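You operate a simulated robot arm through the tools that you are given. There is no shell and no other tool. Be economical: measure what you need, move in short steps, check, and stop when the job is done.

The job below is to be done with a simulated two-armed robot. You get a single attempt, and the scene is never put back.

JOB
Take the yellow washcloth from the top of the low cupboard and lay it out flat on the top of the folding table.

The check looks at the end state, three seconds after you hand in, the way a careful person would. Anything else that was tipped, shoved, dropped, spilled or broken makes it a failure.

ROBOT AND FRAMES
Two 7-joint arms with two-finger parallel grippers on one trunk, on a base that drives. Base frame: it is fixed to the floor where the robot stands at the start and does not move with it; the origin is under the middle of the robot, x ahead of it, y to its left, z up. Units: mm, rad, N and s.
The left shoulder is at the start at [70, 163, 1095], the right one opposite. Places, roughly: top of the folding table [-1800, -200, 700]. Payload 3.43 kg a hand.
Tool frame (each hand has its own): the origin (TCP) lies between the finger pads and is the grasp point; the fingertips stand 34 mm ahead of it; z points along the fingers, y is the line along which they close. The gripper opens to 128 mm. The fingers are 24 mm wide and 12 mm thick; the gripper's body (48 by 130 mm) begins 96 mm behind the TCP.
Orientation is that of the tool frame in the base frame, as [roll, pitch, yaw] about the fixed x, y, z axes, in that order (R = Rz(yaw) Ry(pitch) Rx(roll)). With the fingers straight down and closing along the base's y, the tool's x points along the base's -x, its y along +y and its z along -z.

CONTROLS
- The arms move only by the tool jog_arm. It takes "left_targets", "right_targets" or both (then of equal length, played together; a hand with none holds still); each is text: rows parted by semicolons, each of 7 numbers parted by spaces: the turn, a rotation vector about the base's x, y, z in rad, then the shift along the base's x, y, z in mm, then the opening, from 0 (shut) to 1 (fully open). In form: rx ry rz x y z jaw; .... A call has 1 to 8 rows; each row is the pose to reach, as a shift and turn from the pose commanded when the call began. Each row takes 0.2 s and may step no farther than 50 mm and 0.15 rad from the row before; otherwise, or with a gripper value out of range, the whole call is refused. Where a pose cannot be reached the arm comes as near as it can. A force on the tool above 40 N (or 10 N above the force at the start of the call, whichever is more), or a blocked arm, ends the call early, and 0.2 s more pass. The fingers move at their own pace (about 153 mm/s each) and stop on an object; they squeeze with about 25 N. The grip force told is the motor's: it shows also when the fingers shut on nothing. Time passes only in rows, and 0.2 s behind the last, so rows that repeat a pose let the fingers close. It gives the time, the measured TCP pose, the force on the tool (base axes), the opening and the grip force at its end, in the units of the frame above (readings bear some noise), and new pictures: "views" is both (left out), scene, wrist or none (wrist: the cameras of the hands that moved).
- Cameras (640 x 400 px; columns grow to the right, rows downward): "scene" is now at [141.4, 3, 1328.9]; the picture's right is [0.03, -1.00, 0.00], its down [-0.51, -0.01, -0.86] and it looks along [0.86, 0.02, -0.51] (base axes); focal length 260 px, centre (320, 200). "left" rides on the left gripper at [-36, 0, -98] in its tool frame; the picture's right is [0.00, -1.00, 0.00], its down [0.97, 0.00, -0.24] and it looks along [0.24, 0.00, 0.97] (tool axes); focal length 218 px, centre (320, 200). "right" rides on the right gripper at [-36, 0, -98] in its tool frame; the picture's right is [0.00, -1.00, 0.00], its down [0.97, 0.00, -0.24] and it looks along [0.24, 0.00, 0.97] (tool axes); focal length 218 px, centre (320, 200). There is no depth. A picture from a camera that has moved, and an enlarged one, comes with that camera's place and axes in the base frame and with its lens.
- move_column(by): slides the trunk up (or, below 0, down) by that many mm; the arms and the scene camera ride with it, the base frame stays. It gives what a move gives, with no picture.
- roll_base(legs): drives the robot by 1 to 6 legs, each [ahead, left, turn to the left] in mm, mm and rad, along the robot's own axes; the way and the turn of a leg run together, so that a leg with both is an arc; at most 1500 mm and 3.142 rad a leg. The arms and the cameras ride along, it lands a little off, and it stops where it bumps. It gives what a move gives, and a new picture of the scene camera.
- head_to(pan, tilt): turns the head with the scene camera to pan (to the left, within 1.501 rad either way) and tilt (down, from -0.506 to 1.204), counted from straight ahead of the robot. It gives what a move gives, and a new picture of the scene camera.
- inspect(camera, box): a new picture of the part [left, top, right, bottom] of that camera's present view, enlarged. It takes no simulated time.
- job_done(): hands the job in; it is judged then, once.

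Go step by step. Nothing tells you exact positions but the pictures and the camera data: compare them with the known pose of the tool, close in by small moves and look again before you grip or let go. The budget is 120 turns and 170 pictures, counting those below and the enlarged ones. Unless the task says otherwise, let go and move clear before handing in, and close with one line.

The tools are called as a command line: name --argument value ..., lists and objects as JSON in quotes. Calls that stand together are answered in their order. jog_arm: Moves the arms, as the interface text tells. Its arguments: {"type":"object","properties":{"left_targets":{"type":"string"},"right_targets":{"type":"string"},"views":{"type":"string","enum":["both","scene","wrist","none"]}},"required":[]} The other tools are called the same way: move_column (by) slides the trunk up or down; roll_base (legs) drives the base; head_to (pan, tilt) turns the head that bears the scene camera; inspect (camera, box) takes an enlarged picture of a part of a camera's view; job_done () hands the job in.

At the start:

```text
clock: 0.0
left_tool_pos: [662.4, 288.3, 1071.3]
left_tool_rot: [3.141, 0.0, -3.139]
left_force: [-0.3, 0.7, 0.2]
left_opening: 128.0
left_gripper_force: 0.1
right_tool_pos: [644.9, -320.0, 1065.9]
right_tool_rot: [-3.141, -0.001, -3.141]
right_force: [0.3, 0.4, 0.0]
right_opening: 127.9
right_gripper_force: 0.1
trunk travel left (down, up): [-575.0, 365.0]
robot x, y, heading: [-2.3, -3.2, -0.001]
head pan, tilt: [0.028, 0.536]
```

scene: 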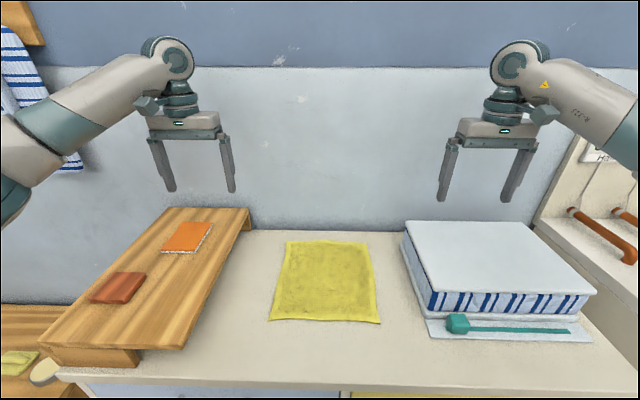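
right: 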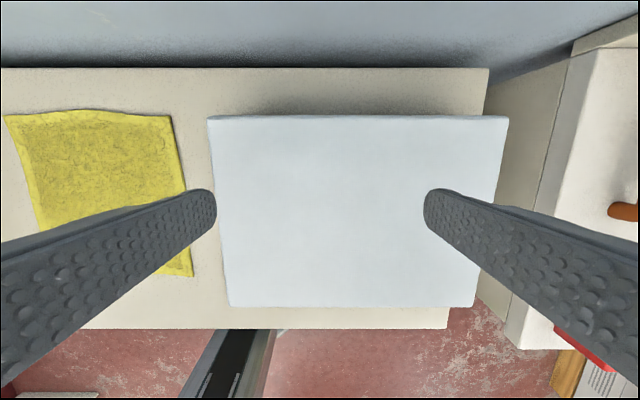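
left: 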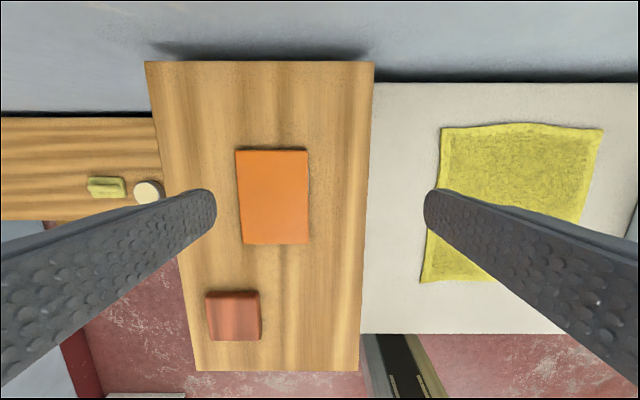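

I see a yellow cloth on the surface ahead, between a wooden board and a white box. I'll look around first to confirm what the low cupboard and the folding table are.

head_to --pan 1.5 --tilt 0.4

head_to --pan -1.5 --tilt 0.4

head_to --pan 0.0 --tilt 0.9

```text
clock: 1.6
left_tool_pos: [660.7, 288.6, 1071.3]
left_tool_rot: [-3.141, 0.001, -3.139]
left_force: [0.0, -0.2, -0.5]
left_opening: 127.9
left_gripper_force: 0.0
right_tool_pos: [646.2, -320.4, 1066.3]
right_tool_rot: [3.141, 0.0, -3.139]
right_force: [-0.5, 0.0, 0.5]
right_opening: 128.0
right_gripper_force: 0.1
trunk travel left (down, up): [-575.0, 365.0]
robot x, y, heading: [1.6, -0.0, 0.001]
head pan, tilt: [1.499, 0.4]
camera scene: at [58.0, 92.9, 1341.3], right [1.0, -0.07, 0.0], down [-0.03, -0.39, -0.92], along [0.07, 0.92, -0.39], focal length 260 px, centre (320, 200)
```

scene: 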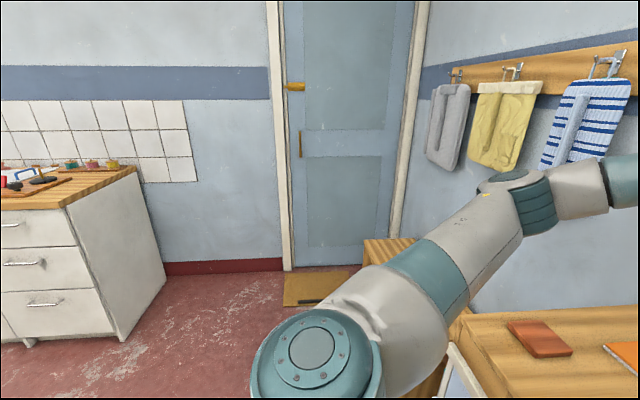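

```text
clock: 4.2
left_tool_pos: [661.9, 289.0, 1071.5]
left_tool_rot: [3.141, 0.0, -3.14]
left_force: [-0.7, -0.3, 0.3]
left_opening: 128.2
left_gripper_force: 0.1
right_tool_pos: [645.1, -320.0, 1065.0]
right_tool_rot: [3.141, -0.001, -3.14]
right_force: [0.2, 0.7, 0.6]
right_opening: 128.2
right_gripper_force: 0.0
trunk travel left (down, up): [-575.0, 365.0]
robot x, y, heading: [-0.8, 0.8, 0.0]
head pan, tilt: [-1.499, 0.4]
camera scene: at [58.0, -91.9, 1341.4], right [-1.0, -0.07, 0.0], down [-0.03, 0.39, -0.92], along [0.07, -0.92, -0.39], focal length 260 px, centre (320, 200)
```

scene: 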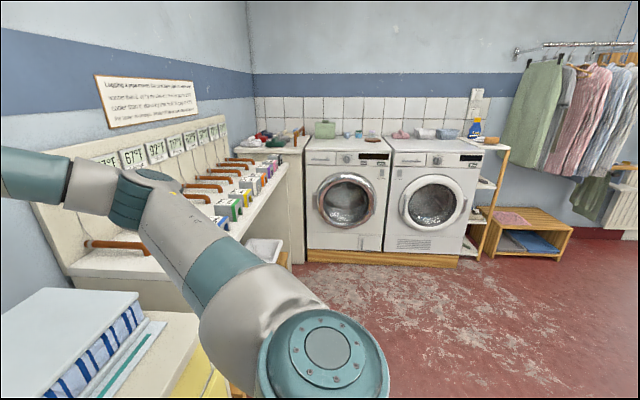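

```text
clock: 5.8
left_tool_pos: [660.2, 288.5, 1071.9]
left_tool_rot: [3.142, 0.001, -3.14]
left_force: [0.4, 0.7, 0.0]
left_opening: 128.1
left_gripper_force: 0.1
right_tool_pos: [644.9, -319.9, 1066.5]
right_tool_rot: [3.141, 0.0, 3.141]
right_force: [0.4, -0.1, 1.0]
right_opening: 128.1
right_gripper_force: 0.0
trunk travel left (down, up): [-575.0, 365.0]
robot x, y, heading: [3.7, -1.9, 0.002]
head pan, tilt: [0.0, 0.901]
camera scene: at [126.8, 0.4, 1298.3], right [0.0, -1.0, 0.0], down [-0.78, 0.0, -0.62], along [0.62, 0.0, -0.78], focal length 260 px, centre (320, 200)
```

scene: 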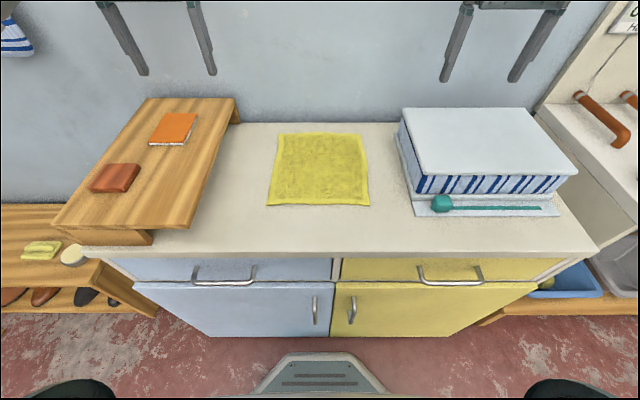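

The low cupboard is straight ahead. The cloth covers roughly x 510–790, y −130 to 127. I'll turn both hands so their fingers close along x, over the near corners of the cloth.

jog_arm --left_targets "0 0 0.15 -10 -15 0 1; 0 0 0.3 -20 -30 0 1; 0 0 0.45 -40 -50 0 1; 0 0 0.6 -60 -70 0 1; 0 0 0.75 -80 -90 0 0.8; 0 0 0.9 -100 -110 0 0.6; 0 0 1.05 -120 -130 0 0.4; 0 0 1.2 -130 -150 0 0.4" --right_targets "0 0 -0.15 -10 15 0 1; 0 0 -0.3 -20 30 0 1; 0 0 -0.45 -40 50 0 1; 0 0 -0.6 -50 70 0 1; 0 0 -0.75 -65 100 0 0.8; 0 0 -0.9 -85 130 0 0.6; 0 0 -1.05 -105 160 0 0.4; 0 0 -1.2 -115 180 0 0.4" --views "none"

jog_arm --left_targets "0 0 0.12 -5 -10 -30 0.4; 0 0 0.24 -10 -20 -60 0.4; 0 0 0.37 -20 -30 -90 0.4" --right_targets "0 0 -0.12 -5 10 -30 0.4; 0 0 -0.24 -10 20 -60 0.4; 0 0 -0.37 -20 30 -90 0.4" --views "both"

```text
clock: 7.6
left_tool_pos: [531.1, 137.6, 1070.9]
left_tool_rot: [-3.14, 0.002, -1.938]
left_force: [0.2, 0.7, 0.6]
left_opening: 51.2
left_gripper_force: 0.1
right_tool_pos: [528.5, -142.2, 1064.1]
right_tool_rot: [3.141, 0.0, 1.94]
right_force: [-0.2, -0.1, 0.0]
right_opening: 51.1
right_gripper_force: 0.1
trunk travel left (down, up): [-575.0, 365.0]
robot x, y, heading: [1.1, -1.0, -0.002]
head pan, tilt: [0.0, 0.901]
```

```text
clock: 8.4
left_tool_pos: [508.5, 107.1, 983.2]
left_tool_rot: [-3.138, -0.001, -1.57]
left_force: [-0.8, -0.2, -0.6]
left_opening: 51.1
left_gripper_force: 0.0
right_tool_pos: [508.7, -112.5, 975.3]
right_tool_rot: [3.139, -0.002, 1.57]
right_force: [0.8, -0.3, 0.4]
right_opening: 51.3
right_gripper_force: 0.0
trunk travel left (down, up): [-575.0, 365.0]
robot x, y, heading: [0.0, -0.1, 0.002]
head pan, tilt: [0.0, 0.901]
camera scene: at [124.7, -0.7, 1298.7], right [0.0, -1.0, 0.0], down [-0.78, 0.0, -0.62], along [0.62, 0.0, -0.78], focal length 260 px, centre (320, 200)
camera right: at [507.6, -148.8, 1074.9], right [-1.0, 0.0, 0.0], down [0.0, 0.97, 0.24], along [0.0, 0.24, -0.97], focal length 218 px, centre (320, 200)
camera left: at [509.8, 143.7, 1081.6], right [1.0, 0.0, 0.0], down [0.0, -0.97, 0.24], along [0.0, -0.24, -0.97], focal length 218 px, centre (320, 200)
```

scene: 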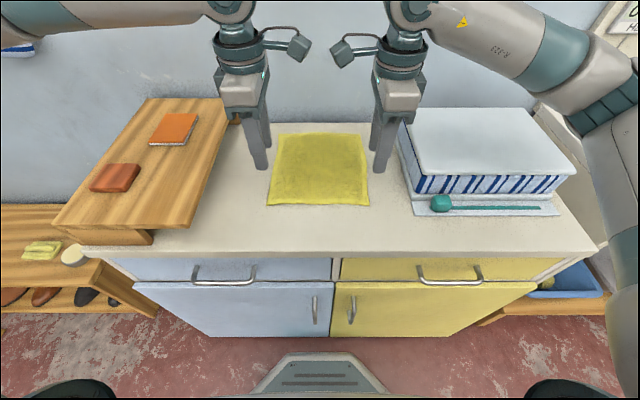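
right: 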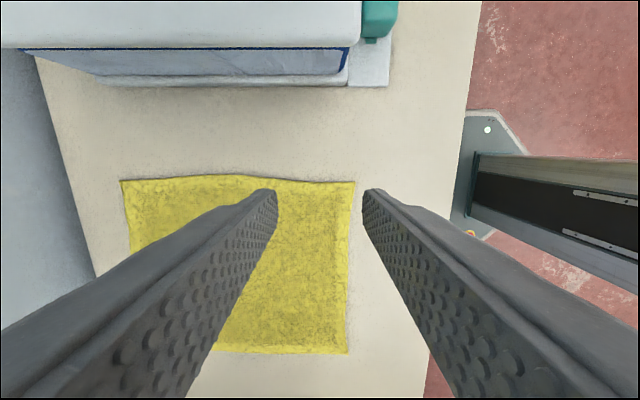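
left: 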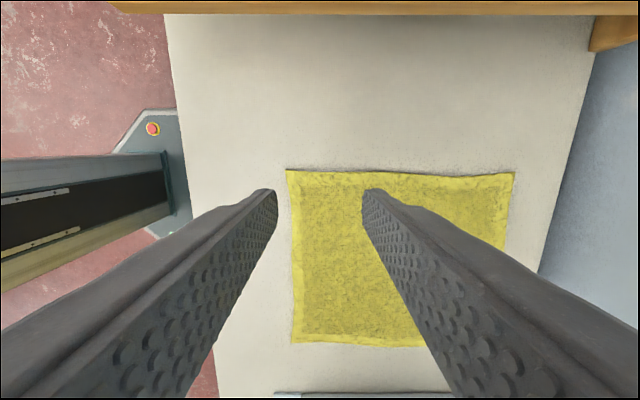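

Triangulating between the head and wrist views puts the cloth higher than stated, near z ≈ 840, with its near edge at x ≈ 472. I'll shift to the corners and come down part way to check.

jog_arm --left_targets "0 0 0 -15 -1 -35 0.3; 0 0 0 -28 -2 -68 0.3" --right_targets "0 0 0 -15 7 -30 0.3; 0 0 0 -28 14 -60 0.3" --views "both"

```text
clock: 9.0
left_tool_pos: [483.5, 106.4, 914.1]
left_tool_rot: [3.141, 0.0, -1.571]
left_force: [1.7, 0.1, 0.1]
left_opening: 38.6
left_gripper_force: 0.0
right_tool_pos: [479.3, -97.8, 915.5]
right_tool_rot: [3.142, -0.002, 1.571]
right_force: [-0.7, -0.5, -0.7]
right_opening: 38.3
right_gripper_force: 0.1
trunk travel left (down, up): [-575.0, 365.0]
robot x, y, heading: [0.8, -1.3, 0.001]
head pan, tilt: [0.0, 0.901]
camera scene: at [126.1, -1.1, 1298.5], right [0.0, -1.0, 0.0], down [-0.78, 0.0, -0.62], along [0.62, 0.0, -0.78], focal length 260 px, centre (320, 200)
camera right: at [479.5, -134.8, 1015.0], right [-1.0, 0.0, 0.0], down [0.0, 0.97, 0.24], along [0.0, 0.24, -0.97], focal length 218 px, centre (320, 200)
camera left: at [483.3, 142.4, 1011.8], right [1.0, 0.0, 0.0], down [0.0, -0.97, 0.24], along [0.0, -0.24, -0.97], focal length 218 px, centre (320, 200)
```

scene: 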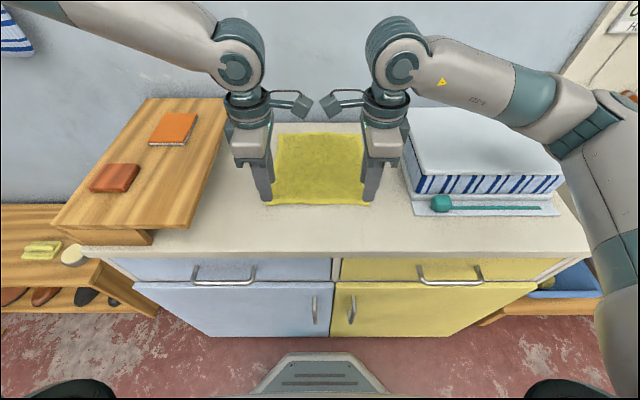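
right: 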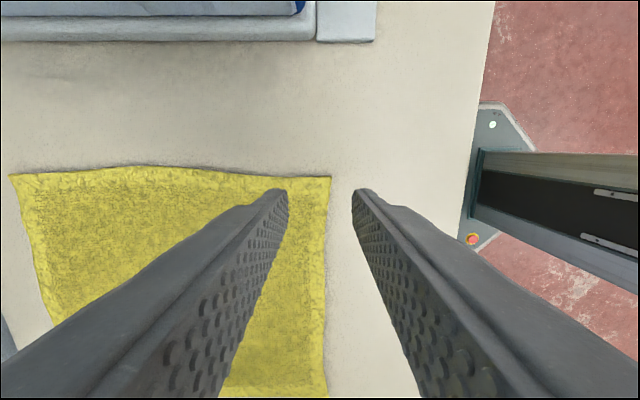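
left: 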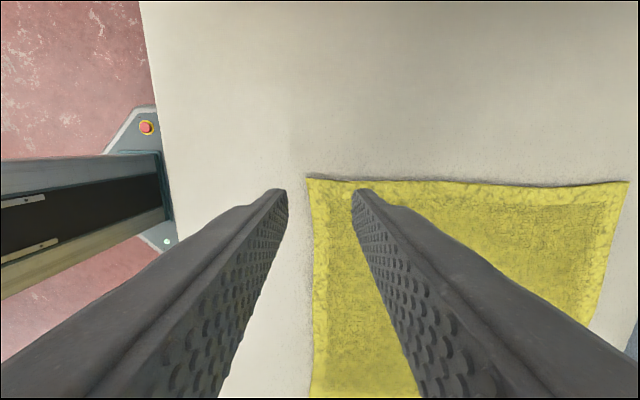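

Heights agree at about z = 836, and each outer finger sits just off the near edge. I'll come down to light contact.

jog_arm --left_targets "0 0 0 0 0 -20 0.3; 0 0 0 0 0 -34 0.3; 0 0 0 0 0 -40 0.3" --right_targets "0 0 0 0 0 -20 0.3; 0 0 0 0 0 -34 0.3; 0 0 0 0 0 -40 0.3" --views "wrist"

```text
clock: 9.8
left_tool_pos: [483.6, 104.8, 876.2]
left_tool_rot: [-3.138, -0.002, -1.572]
left_force: [1.0, 0.7, 20.0]
left_opening: 39.2
left_gripper_force: 0.8
right_tool_pos: [480.3, -98.0, 877.3]
right_tool_rot: [3.135, -0.002, 1.572]
right_force: [0.4, 1.2, 3.5]
right_opening: 39.1
right_gripper_force: 1.0
trunk travel left (down, up): [-575.0, 365.0]
robot x, y, heading: [-0.1, 3.7, 0.005]
head pan, tilt: [0.0, 0.901]
camera right: at [479.1, -133.8, 976.2], right [-1.0, 0.0, 0.0], down [0.0, 0.97, 0.24], along [0.0, 0.24, -0.97], focal length 218 px, centre (320, 200)
camera left: at [483.3, 140.8, 974.5], right [1.0, 0.0, 0.01], down [0.0, -0.97, 0.24], along [0.01, -0.24, -0.97], focal length 218 px, centre (320, 200)
```

right: 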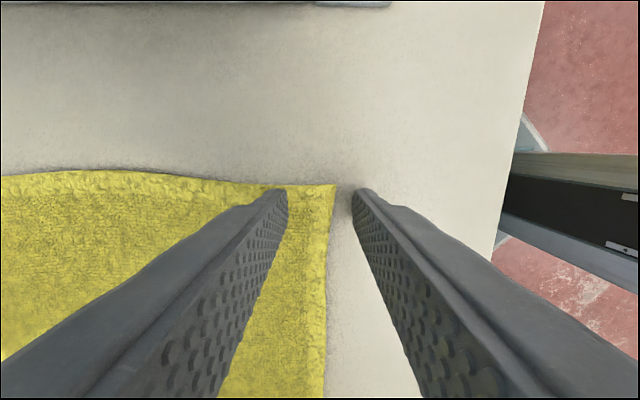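
left: 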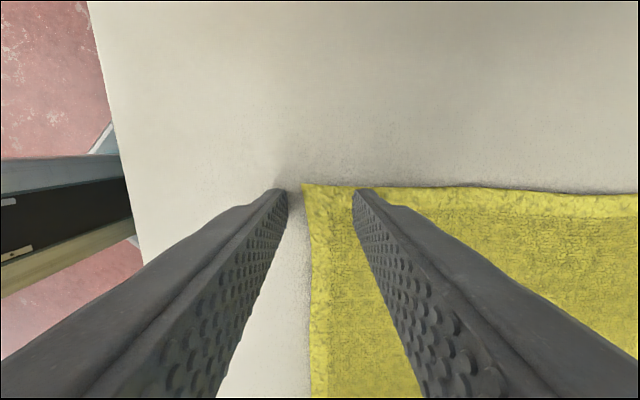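

Both hands touch lightly. The surface is at about z = 842, and the corners lie between the fingers. I'll close the grippers now.

jog_arm --left_targets "0 0 0 0 0 0 0.15; 0 0 0 0 0 0 0; 0 0 0 0 0 0 0" --right_targets "0 0 0 0 0 -1 0.15; 0 0 0 0 0 -1 0; 0 0 0 0 0 -1 0" --views "wrist"

```text
clock: 10.6
left_tool_pos: [482.4, 107.0, 876.6]
left_tool_rot: [-3.136, -0.001, -1.571]
left_force: [7.0, -0.6, 35.0]
left_opening: 4.8
left_gripper_force: 25.0
right_tool_pos: [480.8, -97.2, 877.3]
right_tool_rot: [3.138, -0.001, 1.57]
right_force: [1.9, 0.2, 14.1]
right_opening: 4.6
right_gripper_force: 24.8
trunk travel left (down, up): [-575.0, 365.0]
robot x, y, heading: [-1.2, -2.0, -0.001]
head pan, tilt: [0.0, 0.901]
camera right: at [479.2, -133.6, 975.7], right [-1.0, 0.0, 0.0], down [0.0, 0.97, 0.24], along [0.0, 0.24, -0.97], focal length 218 px, centre (320, 200)
camera left: at [483.3, 141.1, 974.5], right [1.0, 0.0, 0.01], down [0.0, -0.97, 0.24], along [0.01, -0.24, -0.97], focal length 218 px, centre (320, 200)
```

right: 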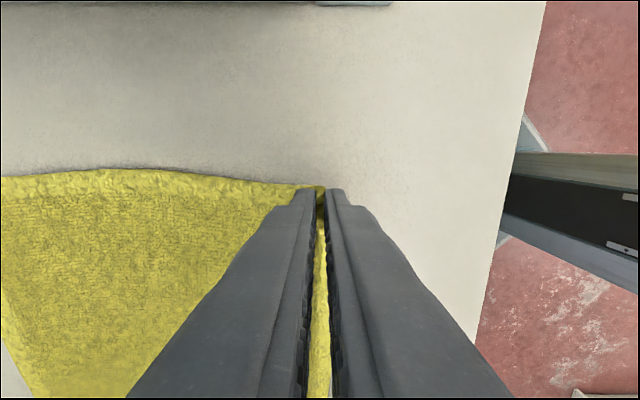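
left: 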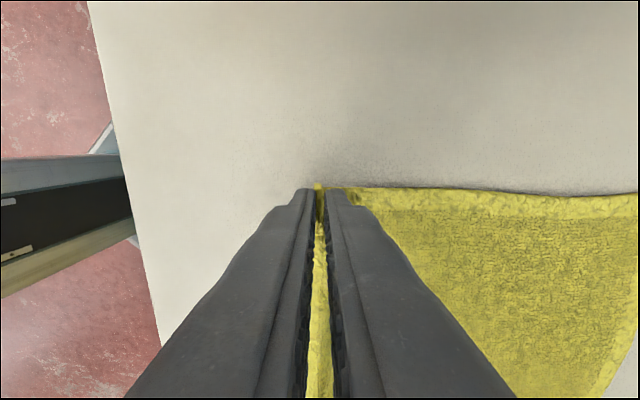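

Cloth is gripped in both hands (about 5 mm thick between the pads). I'll lift it slowly.

jog_arm --left_targets "0 0 0 5 0 30 0; 0 0 0 15 0 65 0; 0 0 0 25 0 105 0; 0 0 0 30 0 150 0; 0 0 0 30 0 195 0; 0 0 0 30 0 240 0; 0 0 0 30 0 285 0; 0 0 0 30 0 320 0" --right_targets "0 0 0 5 0 30 0; 0 0 0 15 0 65 0; 0 0 0 25 0 105 0; 0 0 0 30 0 150 0; 0 0 0 30 0 195 0; 0 0 0 30 0 240 0; 0 0 0 30 0 285 0; 0 0 0 30 0 320 0" --views "both"

```text
clock: 12.4
left_tool_pos: [511.1, 108.1, 1192.0]
left_tool_rot: [3.141, 0.001, -1.569]
left_force: [-0.5, -1.8, 1.2]
left_opening: 4.8
left_gripper_force: 25.0
right_tool_pos: [510.7, -95.9, 1194.0]
right_tool_rot: [3.141, 0.0, 1.572]
right_force: [0.0, 1.3, -0.8]
right_opening: 4.7
right_gripper_force: 25.3
trunk travel left (down, up): [-575.0, 365.0]
robot x, y, heading: [2.3, 1.8, -0.003]
head pan, tilt: [0.0, 0.901]
camera scene: at [125.4, 0.6, 1298.3], right [0.0, -1.0, 0.0], down [-0.78, 0.0, -0.62], along [0.62, 0.0, -0.78], focal length 260 px, centre (320, 200)
camera right: at [509.3, -132.8, 1293.3], right [-1.0, 0.0, 0.0], down [0.0, 0.97, 0.24], along [0.0, 0.24, -0.97], focal length 218 px, centre (320, 200)
camera left: at [511.2, 143.3, 1291.2], right [1.0, 0.0, 0.0], down [0.0, -0.97, 0.24], along [0.0, -0.24, -0.97], focal length 218 px, centre (320, 200)
```

scene: 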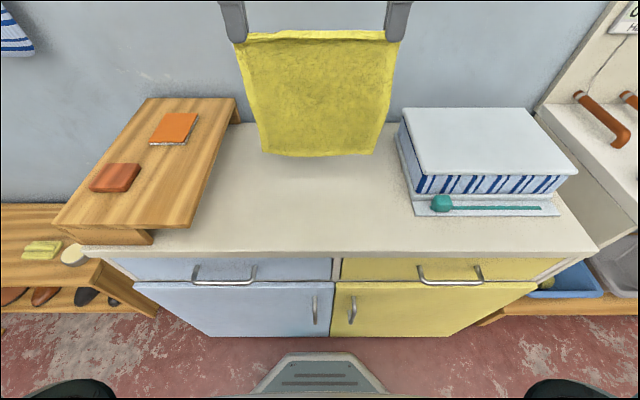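
right: 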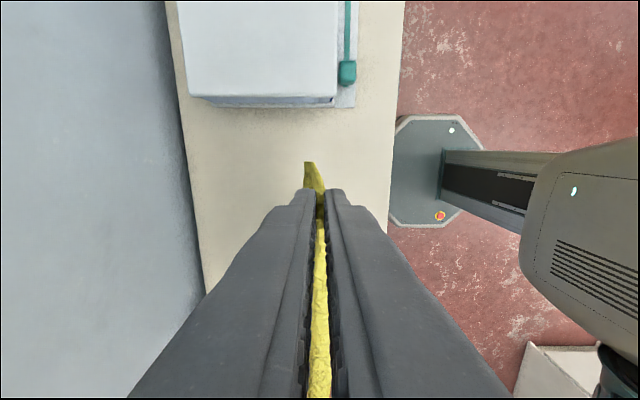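
left: 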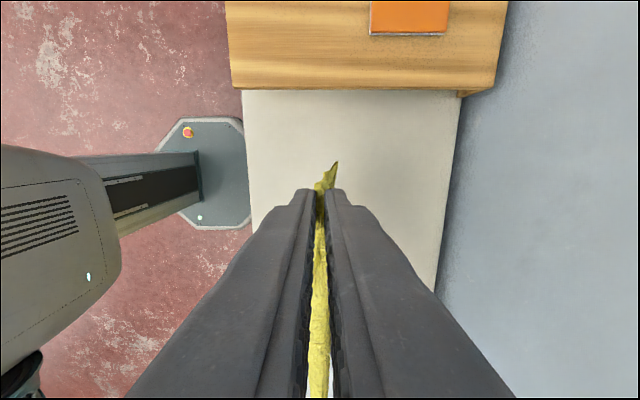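

The cloth hangs neatly between both hands. I'll back away and turn left part way to look at the folding table.

roll_base --legs '[[-350, 0, 0], [0, 0, 1.57]]'

head_to --pan 1.3 --tilt 0.5

```text
clock: 18.5
left_tool_pos: [-454.7, 514.5, 1191.7]
left_tool_rot: [-3.141, 0.001, -0.007]
left_force: [0.3, 0.7, 1.6]
left_opening: 5.0
left_gripper_force: 24.9
right_tool_pos: [-249.5, 511.0, 1193.3]
right_tool_rot: [-3.141, 0.0, 3.136]
right_force: [-1.6, -0.1, -0.7]
right_opening: 4.3
right_gripper_force: 25.1
trunk travel left (down, up): [-575.0, 365.0]
robot x, y, heading: [-351.9, 2.1, 1.564]
head pan, tilt: [0.0, 0.901]
camera scene: at [-349.0, 127.2, 1298.3], right [1.0, -0.01, 0.0], down [-0.01, -0.78, -0.62], along [0.01, 0.62, -0.78], focal length 260 px, centre (320, 200)
```

scene: 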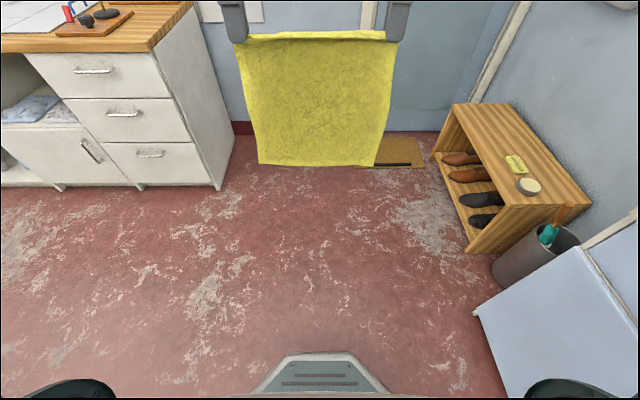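

```text
clock: 19.9
left_tool_pos: [-453.7, 513.8, 1191.0]
left_tool_rot: [-3.141, -0.001, -0.006]
left_force: [1.2, -0.3, -0.4]
left_opening: 4.7
left_gripper_force: 24.9
right_tool_pos: [-250.0, 510.2, 1193.4]
right_tool_rot: [3.141, 0.0, 3.134]
right_force: [-0.9, 0.4, -0.1]
right_opening: 4.2
right_gripper_force: 25.0
trunk travel left (down, up): [-575.0, 365.0]
robot x, y, heading: [-351.5, -2.2, 1.565]
head pan, tilt: [1.3, 0.499]
camera scene: at [-437.0, 76.8, 1332.2], right [0.28, 0.96, 0.0], down [0.46, -0.13, -0.88], along [-0.84, 0.24, -0.48], focal length 260 px, centre (320, 200)
```

scene: 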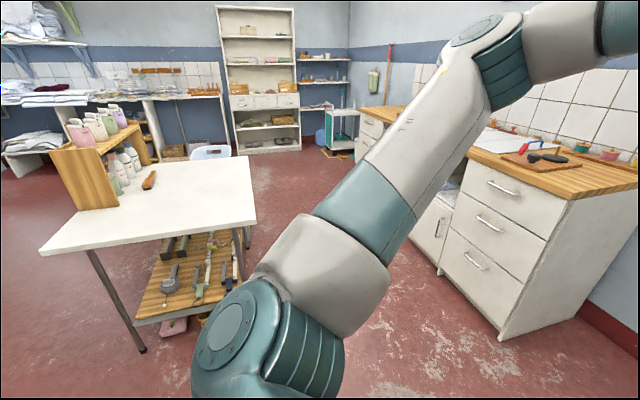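

The white folding table has a bottle shelf and a brush at its far-left end, and its near right area is clear. I'll finish the turn and look straight at it.

roll_base --legs '[[0, 0, 1.577], [250, 100, 0]]'

head_to --pan 0 --tilt 0.6

```text
clock: 25.7
left_tool_pos: [-1120.9, -191.0, 1191.5]
left_tool_rot: [3.142, 0.002, 1.552]
left_force: [-0.2, 1.3, -0.3]
left_opening: 4.5
left_gripper_force: 25.1
right_tool_pos: [-1116.0, 10.9, 1193.5]
right_tool_rot: [-3.141, 0.0, -1.588]
right_force: [-0.2, -0.8, 0.2]
right_opening: 4.3
right_gripper_force: 24.8
trunk travel left (down, up): [-575.0, 365.0]
robot x, y, heading: [-607.1, -92.3, 3.12]
head pan, tilt: [1.3, 0.499]
camera scene: at [-681.3, -180.1, 1332.3], right [-0.96, 0.28, 0.0], down [0.14, 0.46, -0.88], along [-0.25, -0.84, -0.48], focal length 260 px, centre (320, 200)
```

scene: 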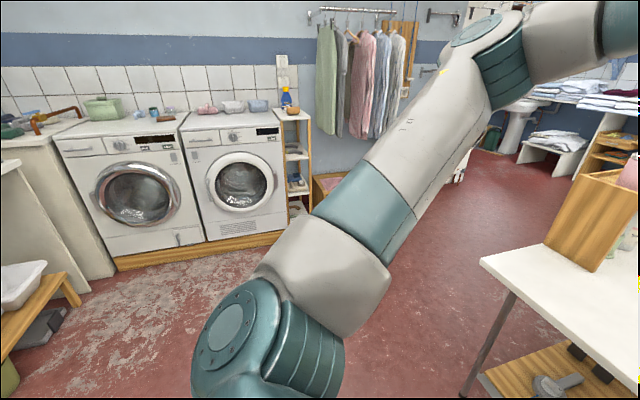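

```text
clock: 27.1
left_tool_pos: [-1120.6, -192.4, 1192.6]
left_tool_rot: [-3.141, 0.0, 1.549]
left_force: [0.0, 1.0, 0.1]
left_opening: 4.4
left_gripper_force: 25.1
right_tool_pos: [-1116.2, 12.0, 1193.3]
right_tool_rot: [-3.141, -0.001, -1.588]
right_force: [-0.1, -0.9, -1.4]
right_opening: 4.3
right_gripper_force: 24.5
trunk travel left (down, up): [-575.0, 365.0]
robot x, y, heading: [-603.8, -93.1, 3.124]
head pan, tilt: [0.0, 0.6]
camera scene: at [-743.8, -91.3, 1323.1], right [0.02, 1.0, 0.0], down [0.56, -0.01, -0.82], along [-0.82, 0.01, -0.57], focal length 260 px, centre (320, 200)
```

scene: 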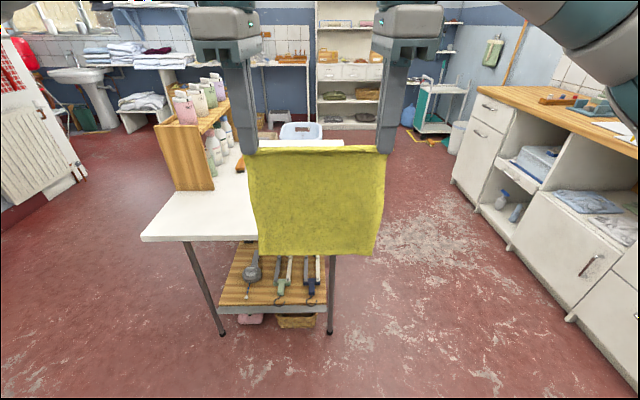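

The table's near edge is around x ≈ −1420. The space for y from about −450 to 60 looks free, and the shelf, bottles and brush are further left. I'll drive up to centre on y ≈ −180 and check with the wrist cameras.

roll_base --legs '[[0, 0, 0.018], [400, 88, 0]]'

jog_arm --left_targets "0 0 0 -45 0 0 0; 0 0 0 -90 0 0 0; 0 0 0 -135 0 0 0; 0 0 0 -180 0 0 0; 0 0 0 -180 0 0 0" --right_targets "0 0 0 -45 0 0 0; 0 0 0 -90 0 0 0; 0 0 0 -135 0 0 0; 0 0 0 -180 0 0 0; 0 0 0 -180 0 0 0" --views "both"

```text
clock: 30.1
left_tool_pos: [-1527.3, -283.9, 1191.9]
left_tool_rot: [-3.141, 0.0, 1.564]
left_force: [-1.5, 0.7, -0.1]
left_opening: 4.6
left_gripper_force: 25.0
right_tool_pos: [-1524.5, -80.2, 1192.5]
right_tool_rot: [3.139, -0.001, -1.575]
right_force: [0.4, 0.1, -0.1]
right_opening: 4.4
right_gripper_force: 24.9
trunk travel left (down, up): [-575.0, 365.0]
robot x, y, heading: [-1017.5, -182.7, 3.134]
head pan, tilt: [0.0, 0.6]
camera scene: at [-1151.8, -179.1, 1323.1], right [0.01, 1.0, 0.0], down [0.57, 0.0, -0.82], along [-0.82, 0.01, -0.57], focal length 260 px, centre (320, 200)
```

scene: 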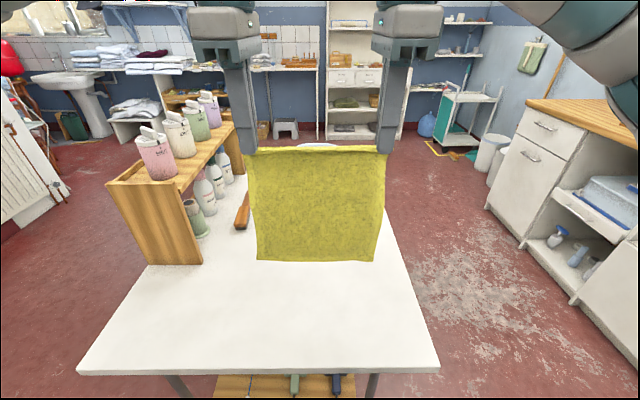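

```text
clock: 31.2
left_tool_pos: [-1704.6, -284.2, 1192.3]
left_tool_rot: [-3.14, 0.0, 1.562]
left_force: [0.6, 0.9, 0.5]
left_opening: 5.0
left_gripper_force: 25.2
right_tool_pos: [-1703.6, -82.0, 1196.6]
right_tool_rot: [3.141, -0.001, -1.576]
right_force: [0.1, -0.8, -0.1]
right_opening: 4.2
right_gripper_force: 25.1
trunk travel left (down, up): [-575.0, 365.0]
robot x, y, heading: [-1011.9, -178.9, 3.136]
head pan, tilt: [0.0, 0.6]
camera scene: at [-1150.2, -179.1, 1323.3], right [0.01, 1.0, 0.0], down [0.56, 0.0, -0.83], along [-0.83, 0.01, -0.56], focal length 260 px, centre (320, 200)
camera right: at [-1703.5, -45.7, 1295.5], right [1.0, -0.01, 0.0], down [0.0, -0.97, 0.24], along [0.0, -0.24, -0.97], focal length 218 px, centre (320, 200)
camera left: at [-1704.6, -321.0, 1290.3], right [-1.0, 0.01, 0.0], down [0.01, 0.97, 0.24], along [0.0, 0.24, -0.97], focal length 218 px, centre (320, 200)
```

scene: 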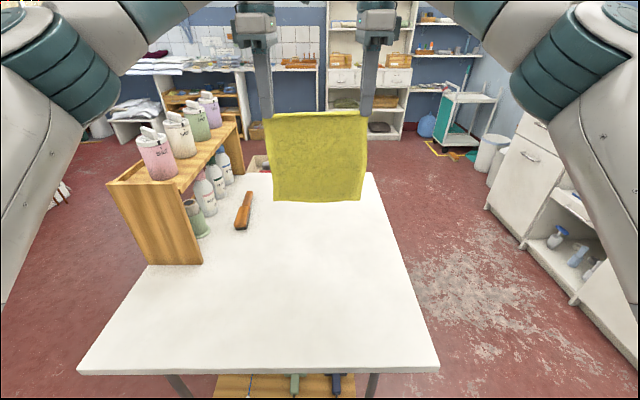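
right: 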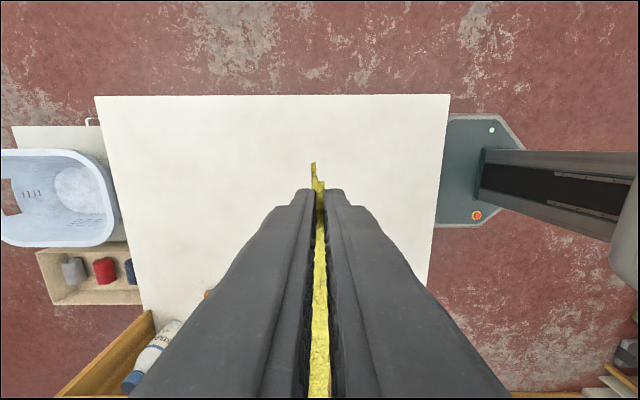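
left: 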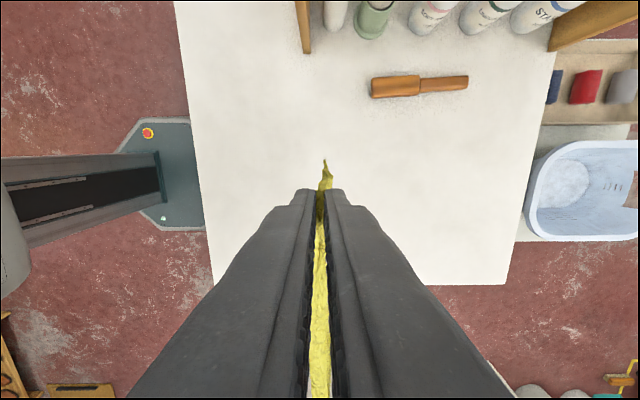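

Triangulation puts the tabletop at z ≈ 725, with its near edge at x ≈ −1394. The patch under the cloth is clear, with the brush no closer than y ≈ −432. I'll lower the trunk, then bring the free edge down close to the table.

move_column --by -120

jog_arm --left_targets "0 0 0 0 0 -25 0; 0 0 0 0 0 -50 0; 0 0 0 0 0 -70 0; 0 0 0 0 0 -70 0" --right_targets "0 0 0 0 0 -25 0; 0 0 0 0 0 -50 0; 0 0 0 0 0 -72 0; 0 0 0 0 0 -72 0" --views "both"

```text
clock: 32.8
left_tool_pos: [-1706.1, -284.5, 1070.9]
left_tool_rot: [-3.142, -0.001, 1.564]
left_force: [0.3, 0.6, 0.1]
left_opening: 4.8
left_gripper_force: 25.2
right_tool_pos: [-1704.9, -81.3, 1075.1]
right_tool_rot: [3.14, 0.0, -1.576]
right_force: [-0.4, -1.4, -1.1]
right_opening: 4.2
right_gripper_force: 25.1
trunk travel left (down, up): [-455.0, 485.0]
robot x, y, heading: [-1016.0, -178.3, 3.138]
head pan, tilt: [0.0, 0.6]
```

```text
clock: 33.8
left_tool_pos: [-1706.7, -283.3, 1002.0]
left_tool_rot: [-3.139, 0.0, 1.564]
left_force: [0.8, 0.6, -0.7]
left_opening: 4.6
left_gripper_force: 25.2
right_tool_pos: [-1704.4, -82.5, 1005.4]
right_tool_rot: [3.14, 0.001, -1.578]
right_force: [-1.0, 0.7, 0.8]
right_opening: 4.3
right_gripper_force: 24.9
trunk travel left (down, up): [-455.0, 485.0]
robot x, y, heading: [-1011.6, -186.7, 3.132]
head pan, tilt: [0.0, 0.6]
camera scene: at [-1151.1, -179.2, 1203.2], right [0.01, 1.0, 0.0], down [0.56, 0.0, -0.83], along [-0.83, 0.01, -0.56], focal length 260 px, centre (320, 200)
camera right: at [-1704.8, -46.6, 1102.6], right [1.0, -0.01, 0.0], down [-0.01, -0.97, 0.24], along [0.0, -0.24, -0.97], focal length 218 px, centre (320, 200)
camera left: at [-1705.5, -320.1, 1099.9], right [-1.0, 0.01, 0.0], down [0.01, 0.97, 0.24], along [0.0, 0.24, -0.97], focal length 218 px, centre (320, 200)
```

scene: 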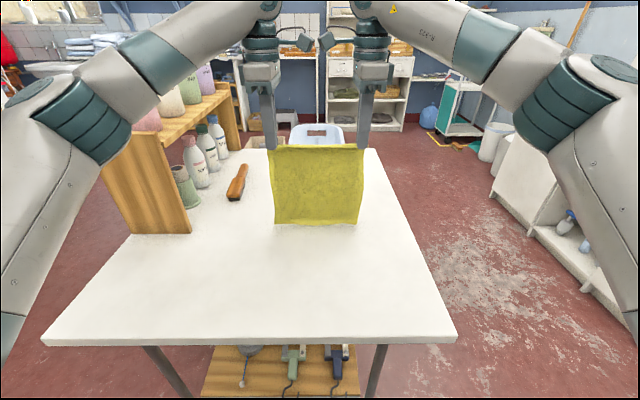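
right: 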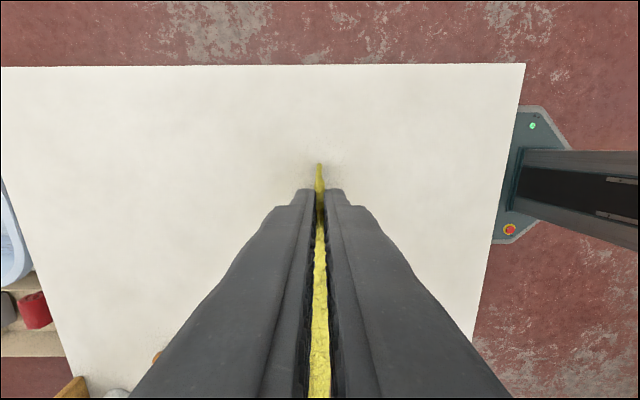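
left: 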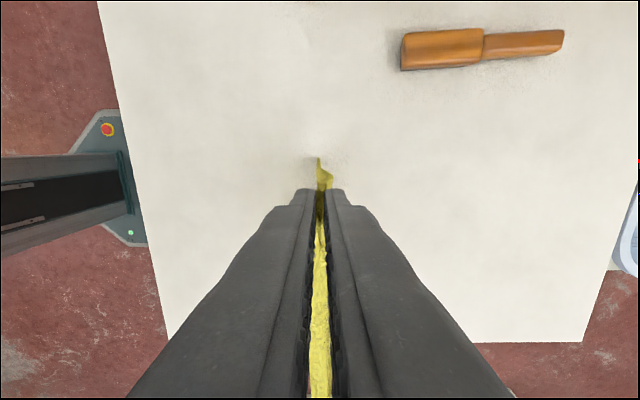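

The free edge hangs about 20 mm above the table. I'll lay it down by lowering while drawing the hands back towards the robot in an arc.

jog_arm --left_targets "0 0 0 0 0 -25 0; 0 0 0 28 0 -34 0; 0 0 0 62 0 -45 0; 0 0 0 96 0 -62 0; 0 0 0 127 0 -85 0; 0 0 0 153 0 -110 0; 0 0 0 174 0 -135 0; 0 0 0 190 0 -160 0" --right_targets "0 0 0 0 0 -27 0; 0 0 0 28 0 -36 0; 0 0 0 62 0 -48 0; 0 0 0 96 0 -65 0; 0 0 0 127 0 -88 0; 0 0 0 153 0 -113 0; 0 0 0 174 0 -138 0; 0 0 0 190 0 -163 0" --views "both"

```text
clock: 35.5
left_tool_pos: [-1515.4, -283.3, 842.0]
left_tool_rot: [3.14, -0.001, 1.565]
left_force: [-1.1, -0.2, -0.2]
left_opening: 4.7
left_gripper_force: 25.3
right_tool_pos: [-1513.1, -79.2, 839.4]
right_tool_rot: [-3.141, -0.002, -1.577]
right_force: [0.1, -0.7, -0.9]
right_opening: 4.2
right_gripper_force: 25.5
trunk travel left (down, up): [-455.0, 485.0]
robot x, y, heading: [-1014.8, -181.1, 3.135]
head pan, tilt: [0.0, 0.6]
camera scene: at [-1151.9, -178.4, 1203.1], right [0.01, 1.0, 0.0], down [0.57, 0.0, -0.82], along [-0.82, 0.01, -0.57], focal length 260 px, centre (320, 200)
camera right: at [-1514.3, -44.2, 938.4], right [1.0, -0.01, 0.0], down [-0.01, -0.97, 0.24], along [0.0, -0.24, -0.97], focal length 218 px, centre (320, 200)
camera left: at [-1515.8, -319.5, 940.6], right [-1.0, 0.01, 0.0], down [0.01, 0.97, 0.24], along [0.0, 0.24, -0.97], focal length 218 px, centre (320, 200)
```

scene: 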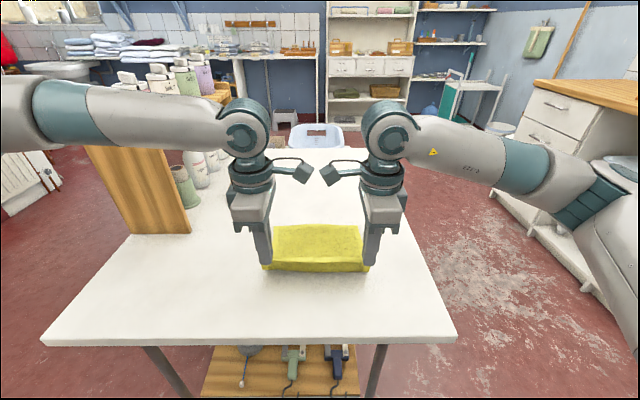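
right: 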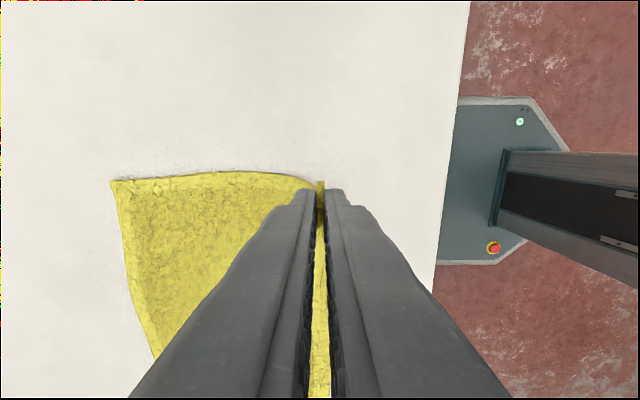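
left: 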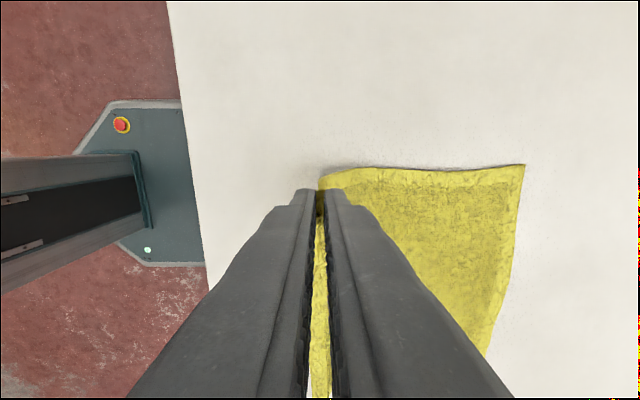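

It's laying out well. I'll lower the held edge the rest of the way, drawing it back slightly.

jog_arm --left_targets "0 0 0 9 0 -25 0; 0 0 0 15 0 -48 0; 0 0 0 20 0 -66 0; 0 0 0 24 0 -74 0; 0 0 0 26 0 -76 0" --right_targets "0 0 0 9 0 -23 0; 0 0 0 15 0 -45 0; 0 0 0 20 0 -63 0; 0 0 0 24 0 -71 0; 0 0 0 26 0 -73 0" --views "both"

```text
clock: 36.5
left_tool_pos: [-1495.9, -283.9, 778.3]
left_tool_rot: [-3.124, -0.009, 1.562]
left_force: [5.0, -1.3, 24.4]
left_opening: 4.7
left_gripper_force: 24.6
right_tool_pos: [-1490.8, -82.5, 778.1]
right_tool_rot: [3.13, -0.004, -1.577]
right_force: [3.9, 3.3, 18.2]
right_opening: 4.4
right_gripper_force: 24.5
trunk travel left (down, up): [-455.0, 485.0]
robot x, y, heading: [-1016.1, -183.2, 3.135]
head pan, tilt: [0.0, 0.6]
stopped in row 4 (left hand): the force on the tool passed its limit (the readings are from after the stop); the commanded pose is now the measured one
camera scene: at [-1148.8, -179.3, 1204.2], right [0.01, 1.0, 0.0], down [0.56, 0.0, -0.83], along [-0.83, 0.01, -0.56], focal length 260 px, centre (320, 200)
camera right: at [-1490.5, -46.5, 877.1], right [1.0, -0.01, -0.01], down [0.0, -0.97, 0.25], along [-0.01, -0.25, -0.97], focal length 218 px, centre (320, 200)
camera left: at [-1493.7, -319.9, 876.3], right [-1.0, 0.01, 0.02], down [0.01, 0.97, 0.25], along [-0.02, 0.25, -0.97], focal length 218 px, centre (320, 200)
```

scene: 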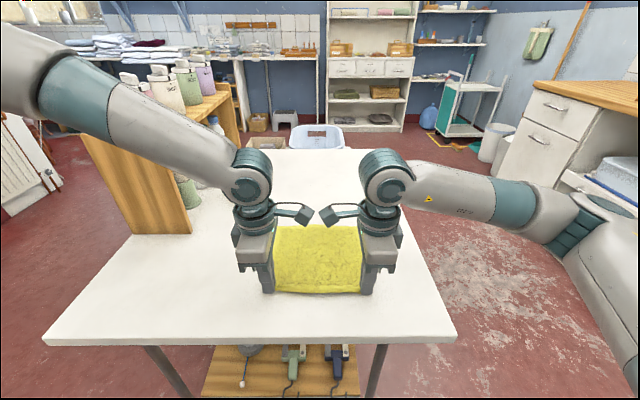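
right: 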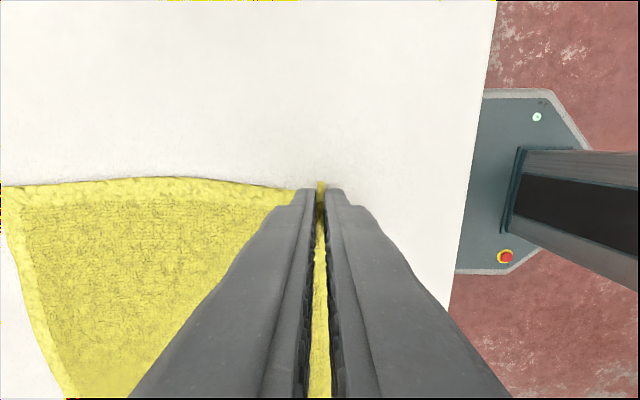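
left: 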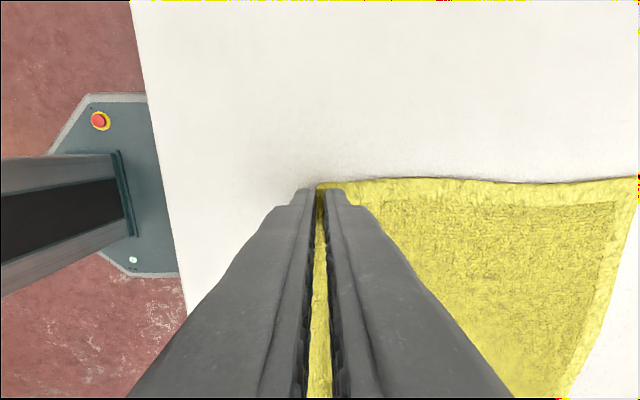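

Tips are on the table (z ≈ 742). I'll ease up a couple of millimetres, open a little, and rise.

jog_arm --left_targets "0 0 0 0 0 3 0; 0 0 0 0 0 3 0.15; 0 0 0 0 0 3 0.2; 0 0 0 0 0 15 0.2; 0 0 0 0 0 50 0.2; 0 0 0 0 0 90 0.2" --right_targets "0 0 0 0 0 3 0; 0 0 0 0 0 3 0.15; 0 0 0 0 0 3 0.2; 0 0 0 0 0 15 0.2; 0 0 0 0 0 50 0.2; 0 0 0 0 0 90 0.2" --views "both"

```text
clock: 37.9
left_tool_pos: [-1495.6, -283.1, 864.9]
left_tool_rot: [-3.129, -0.006, 1.565]
left_force: [0.0, -0.1, 0.4]
left_opening: 25.7
left_gripper_force: 0.1
right_tool_pos: [-1490.7, -83.6, 865.8]
right_tool_rot: [3.134, -0.003, -1.579]
right_force: [-0.3, 0.4, -0.6]
right_opening: 25.7
right_gripper_force: 0.0
trunk travel left (down, up): [-455.0, 485.0]
robot x, y, heading: [-1013.3, -180.0, 3.14]
head pan, tilt: [0.0, 0.6]
camera scene: at [-1151.3, -179.7, 1203.1], right [0.01, 1.0, 0.0], down [0.56, 0.0, -0.83], along [-0.83, 0.01, -0.56], focal length 260 px, centre (320, 200)
camera right: at [-1490.1, -47.2, 965.0], right [1.0, -0.01, -0.01], down [-0.01, -0.97, 0.24], along [-0.01, -0.24, -0.97], focal length 218 px, centre (320, 200)
camera left: at [-1494.6, -320.0, 962.7], right [-1.0, 0.01, 0.01], down [0.01, 0.97, 0.25], along [-0.01, 0.25, -0.97], focal length 218 px, centre (320, 200)
```

scene: 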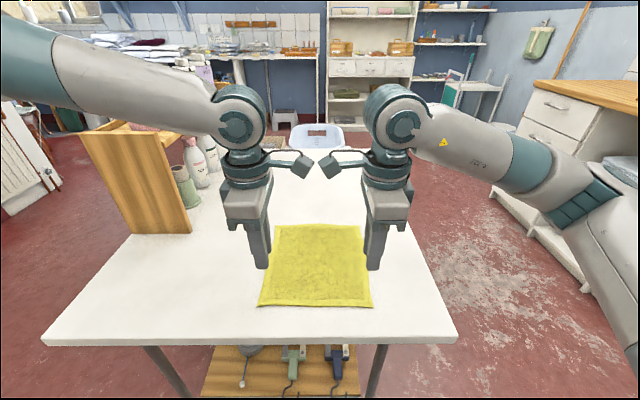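
right: 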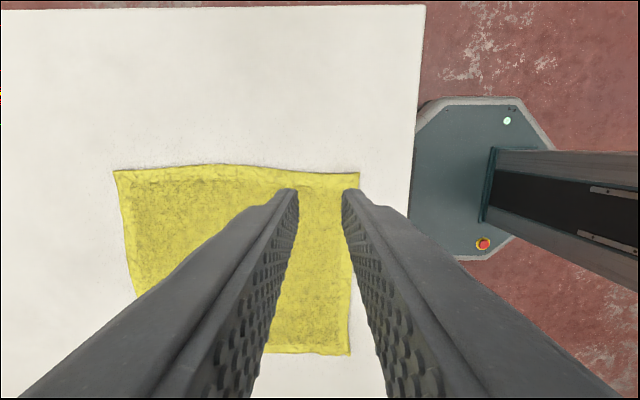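
left: 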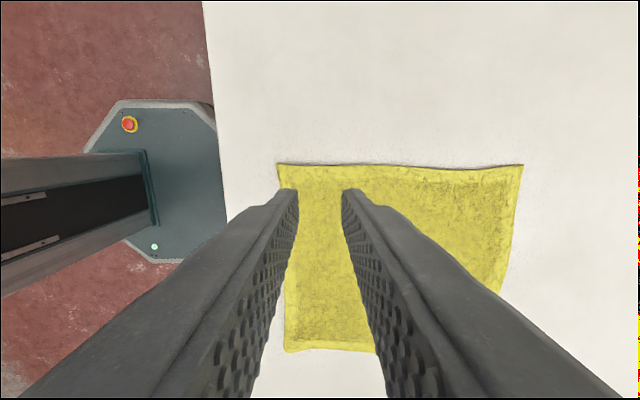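

The cloth lies flat with all four corners out, well inside the table edges. I'll raise the hands clear and take a closer look.

jog_arm --left_targets "0 0 0 10 0 45 0.2; 0 0 0 20 0 90 0.2; 0 0 0 30 0 135 0.2; 0 0 0 40 0 180 0.2; 0 0 0 40 0 225 0.2; 0 0 0 40 0 260 0.2" --right_targets "0 0 0 10 0 45 0.2; 0 0 0 20 0 90 0.2; 0 0 0 30 0 135 0.2; 0 0 0 40 0 180 0.2; 0 0 0 40 0 225 0.2; 0 0 0 40 0 260 0.2" --views "none"

inspect --camera "scene" --box '[200, 200, 440, 350]'

```text
clock: 39.3
left_tool_pos: [-1455.9, -284.1, 1124.3]
left_tool_rot: [-3.129, -0.005, 1.564]
left_force: [-0.1, -0.5, -0.1]
left_opening: 25.3
left_gripper_force: 0.1
right_tool_pos: [-1452.1, -82.4, 1126.5]
right_tool_rot: [3.134, -0.005, -1.578]
right_force: [0.4, 0.5, -0.8]
right_opening: 25.7
right_gripper_force: 0.1
trunk travel left (down, up): [-455.0, 485.0]
robot x, y, heading: [-1013.8, -180.7, 3.134]
head pan, tilt: [0.0, 0.6]
```

```text
2.67 times, centred on (320, 275) of scene
camera zoom: at [-1150.6, -179.5, 1203.2], right [0.01, 1.0, 0.0], down [0.56, 0.0, -0.83], along [-0.83, 0.01, -0.56], focal length 694 px, centre (320, 0)
```

zoom: 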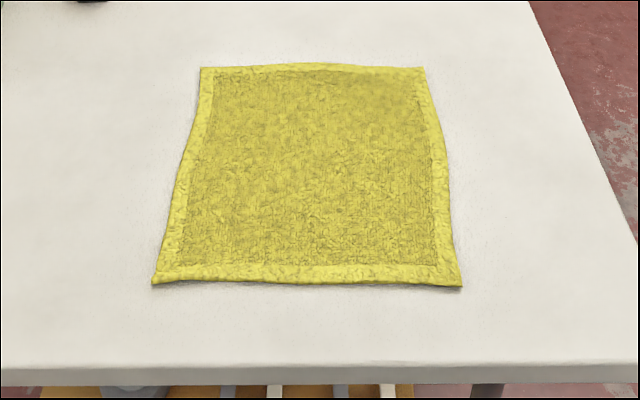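

The cloth is flat with no folds, the hands are clear and nothing else was disturbed, so I'm handing in.

job_done

```text
The job is handed in.
```

The yellow washcloth is off the low cupboard and lying flat on the folding table. I saw nothing else moved, and I have handed the job in.
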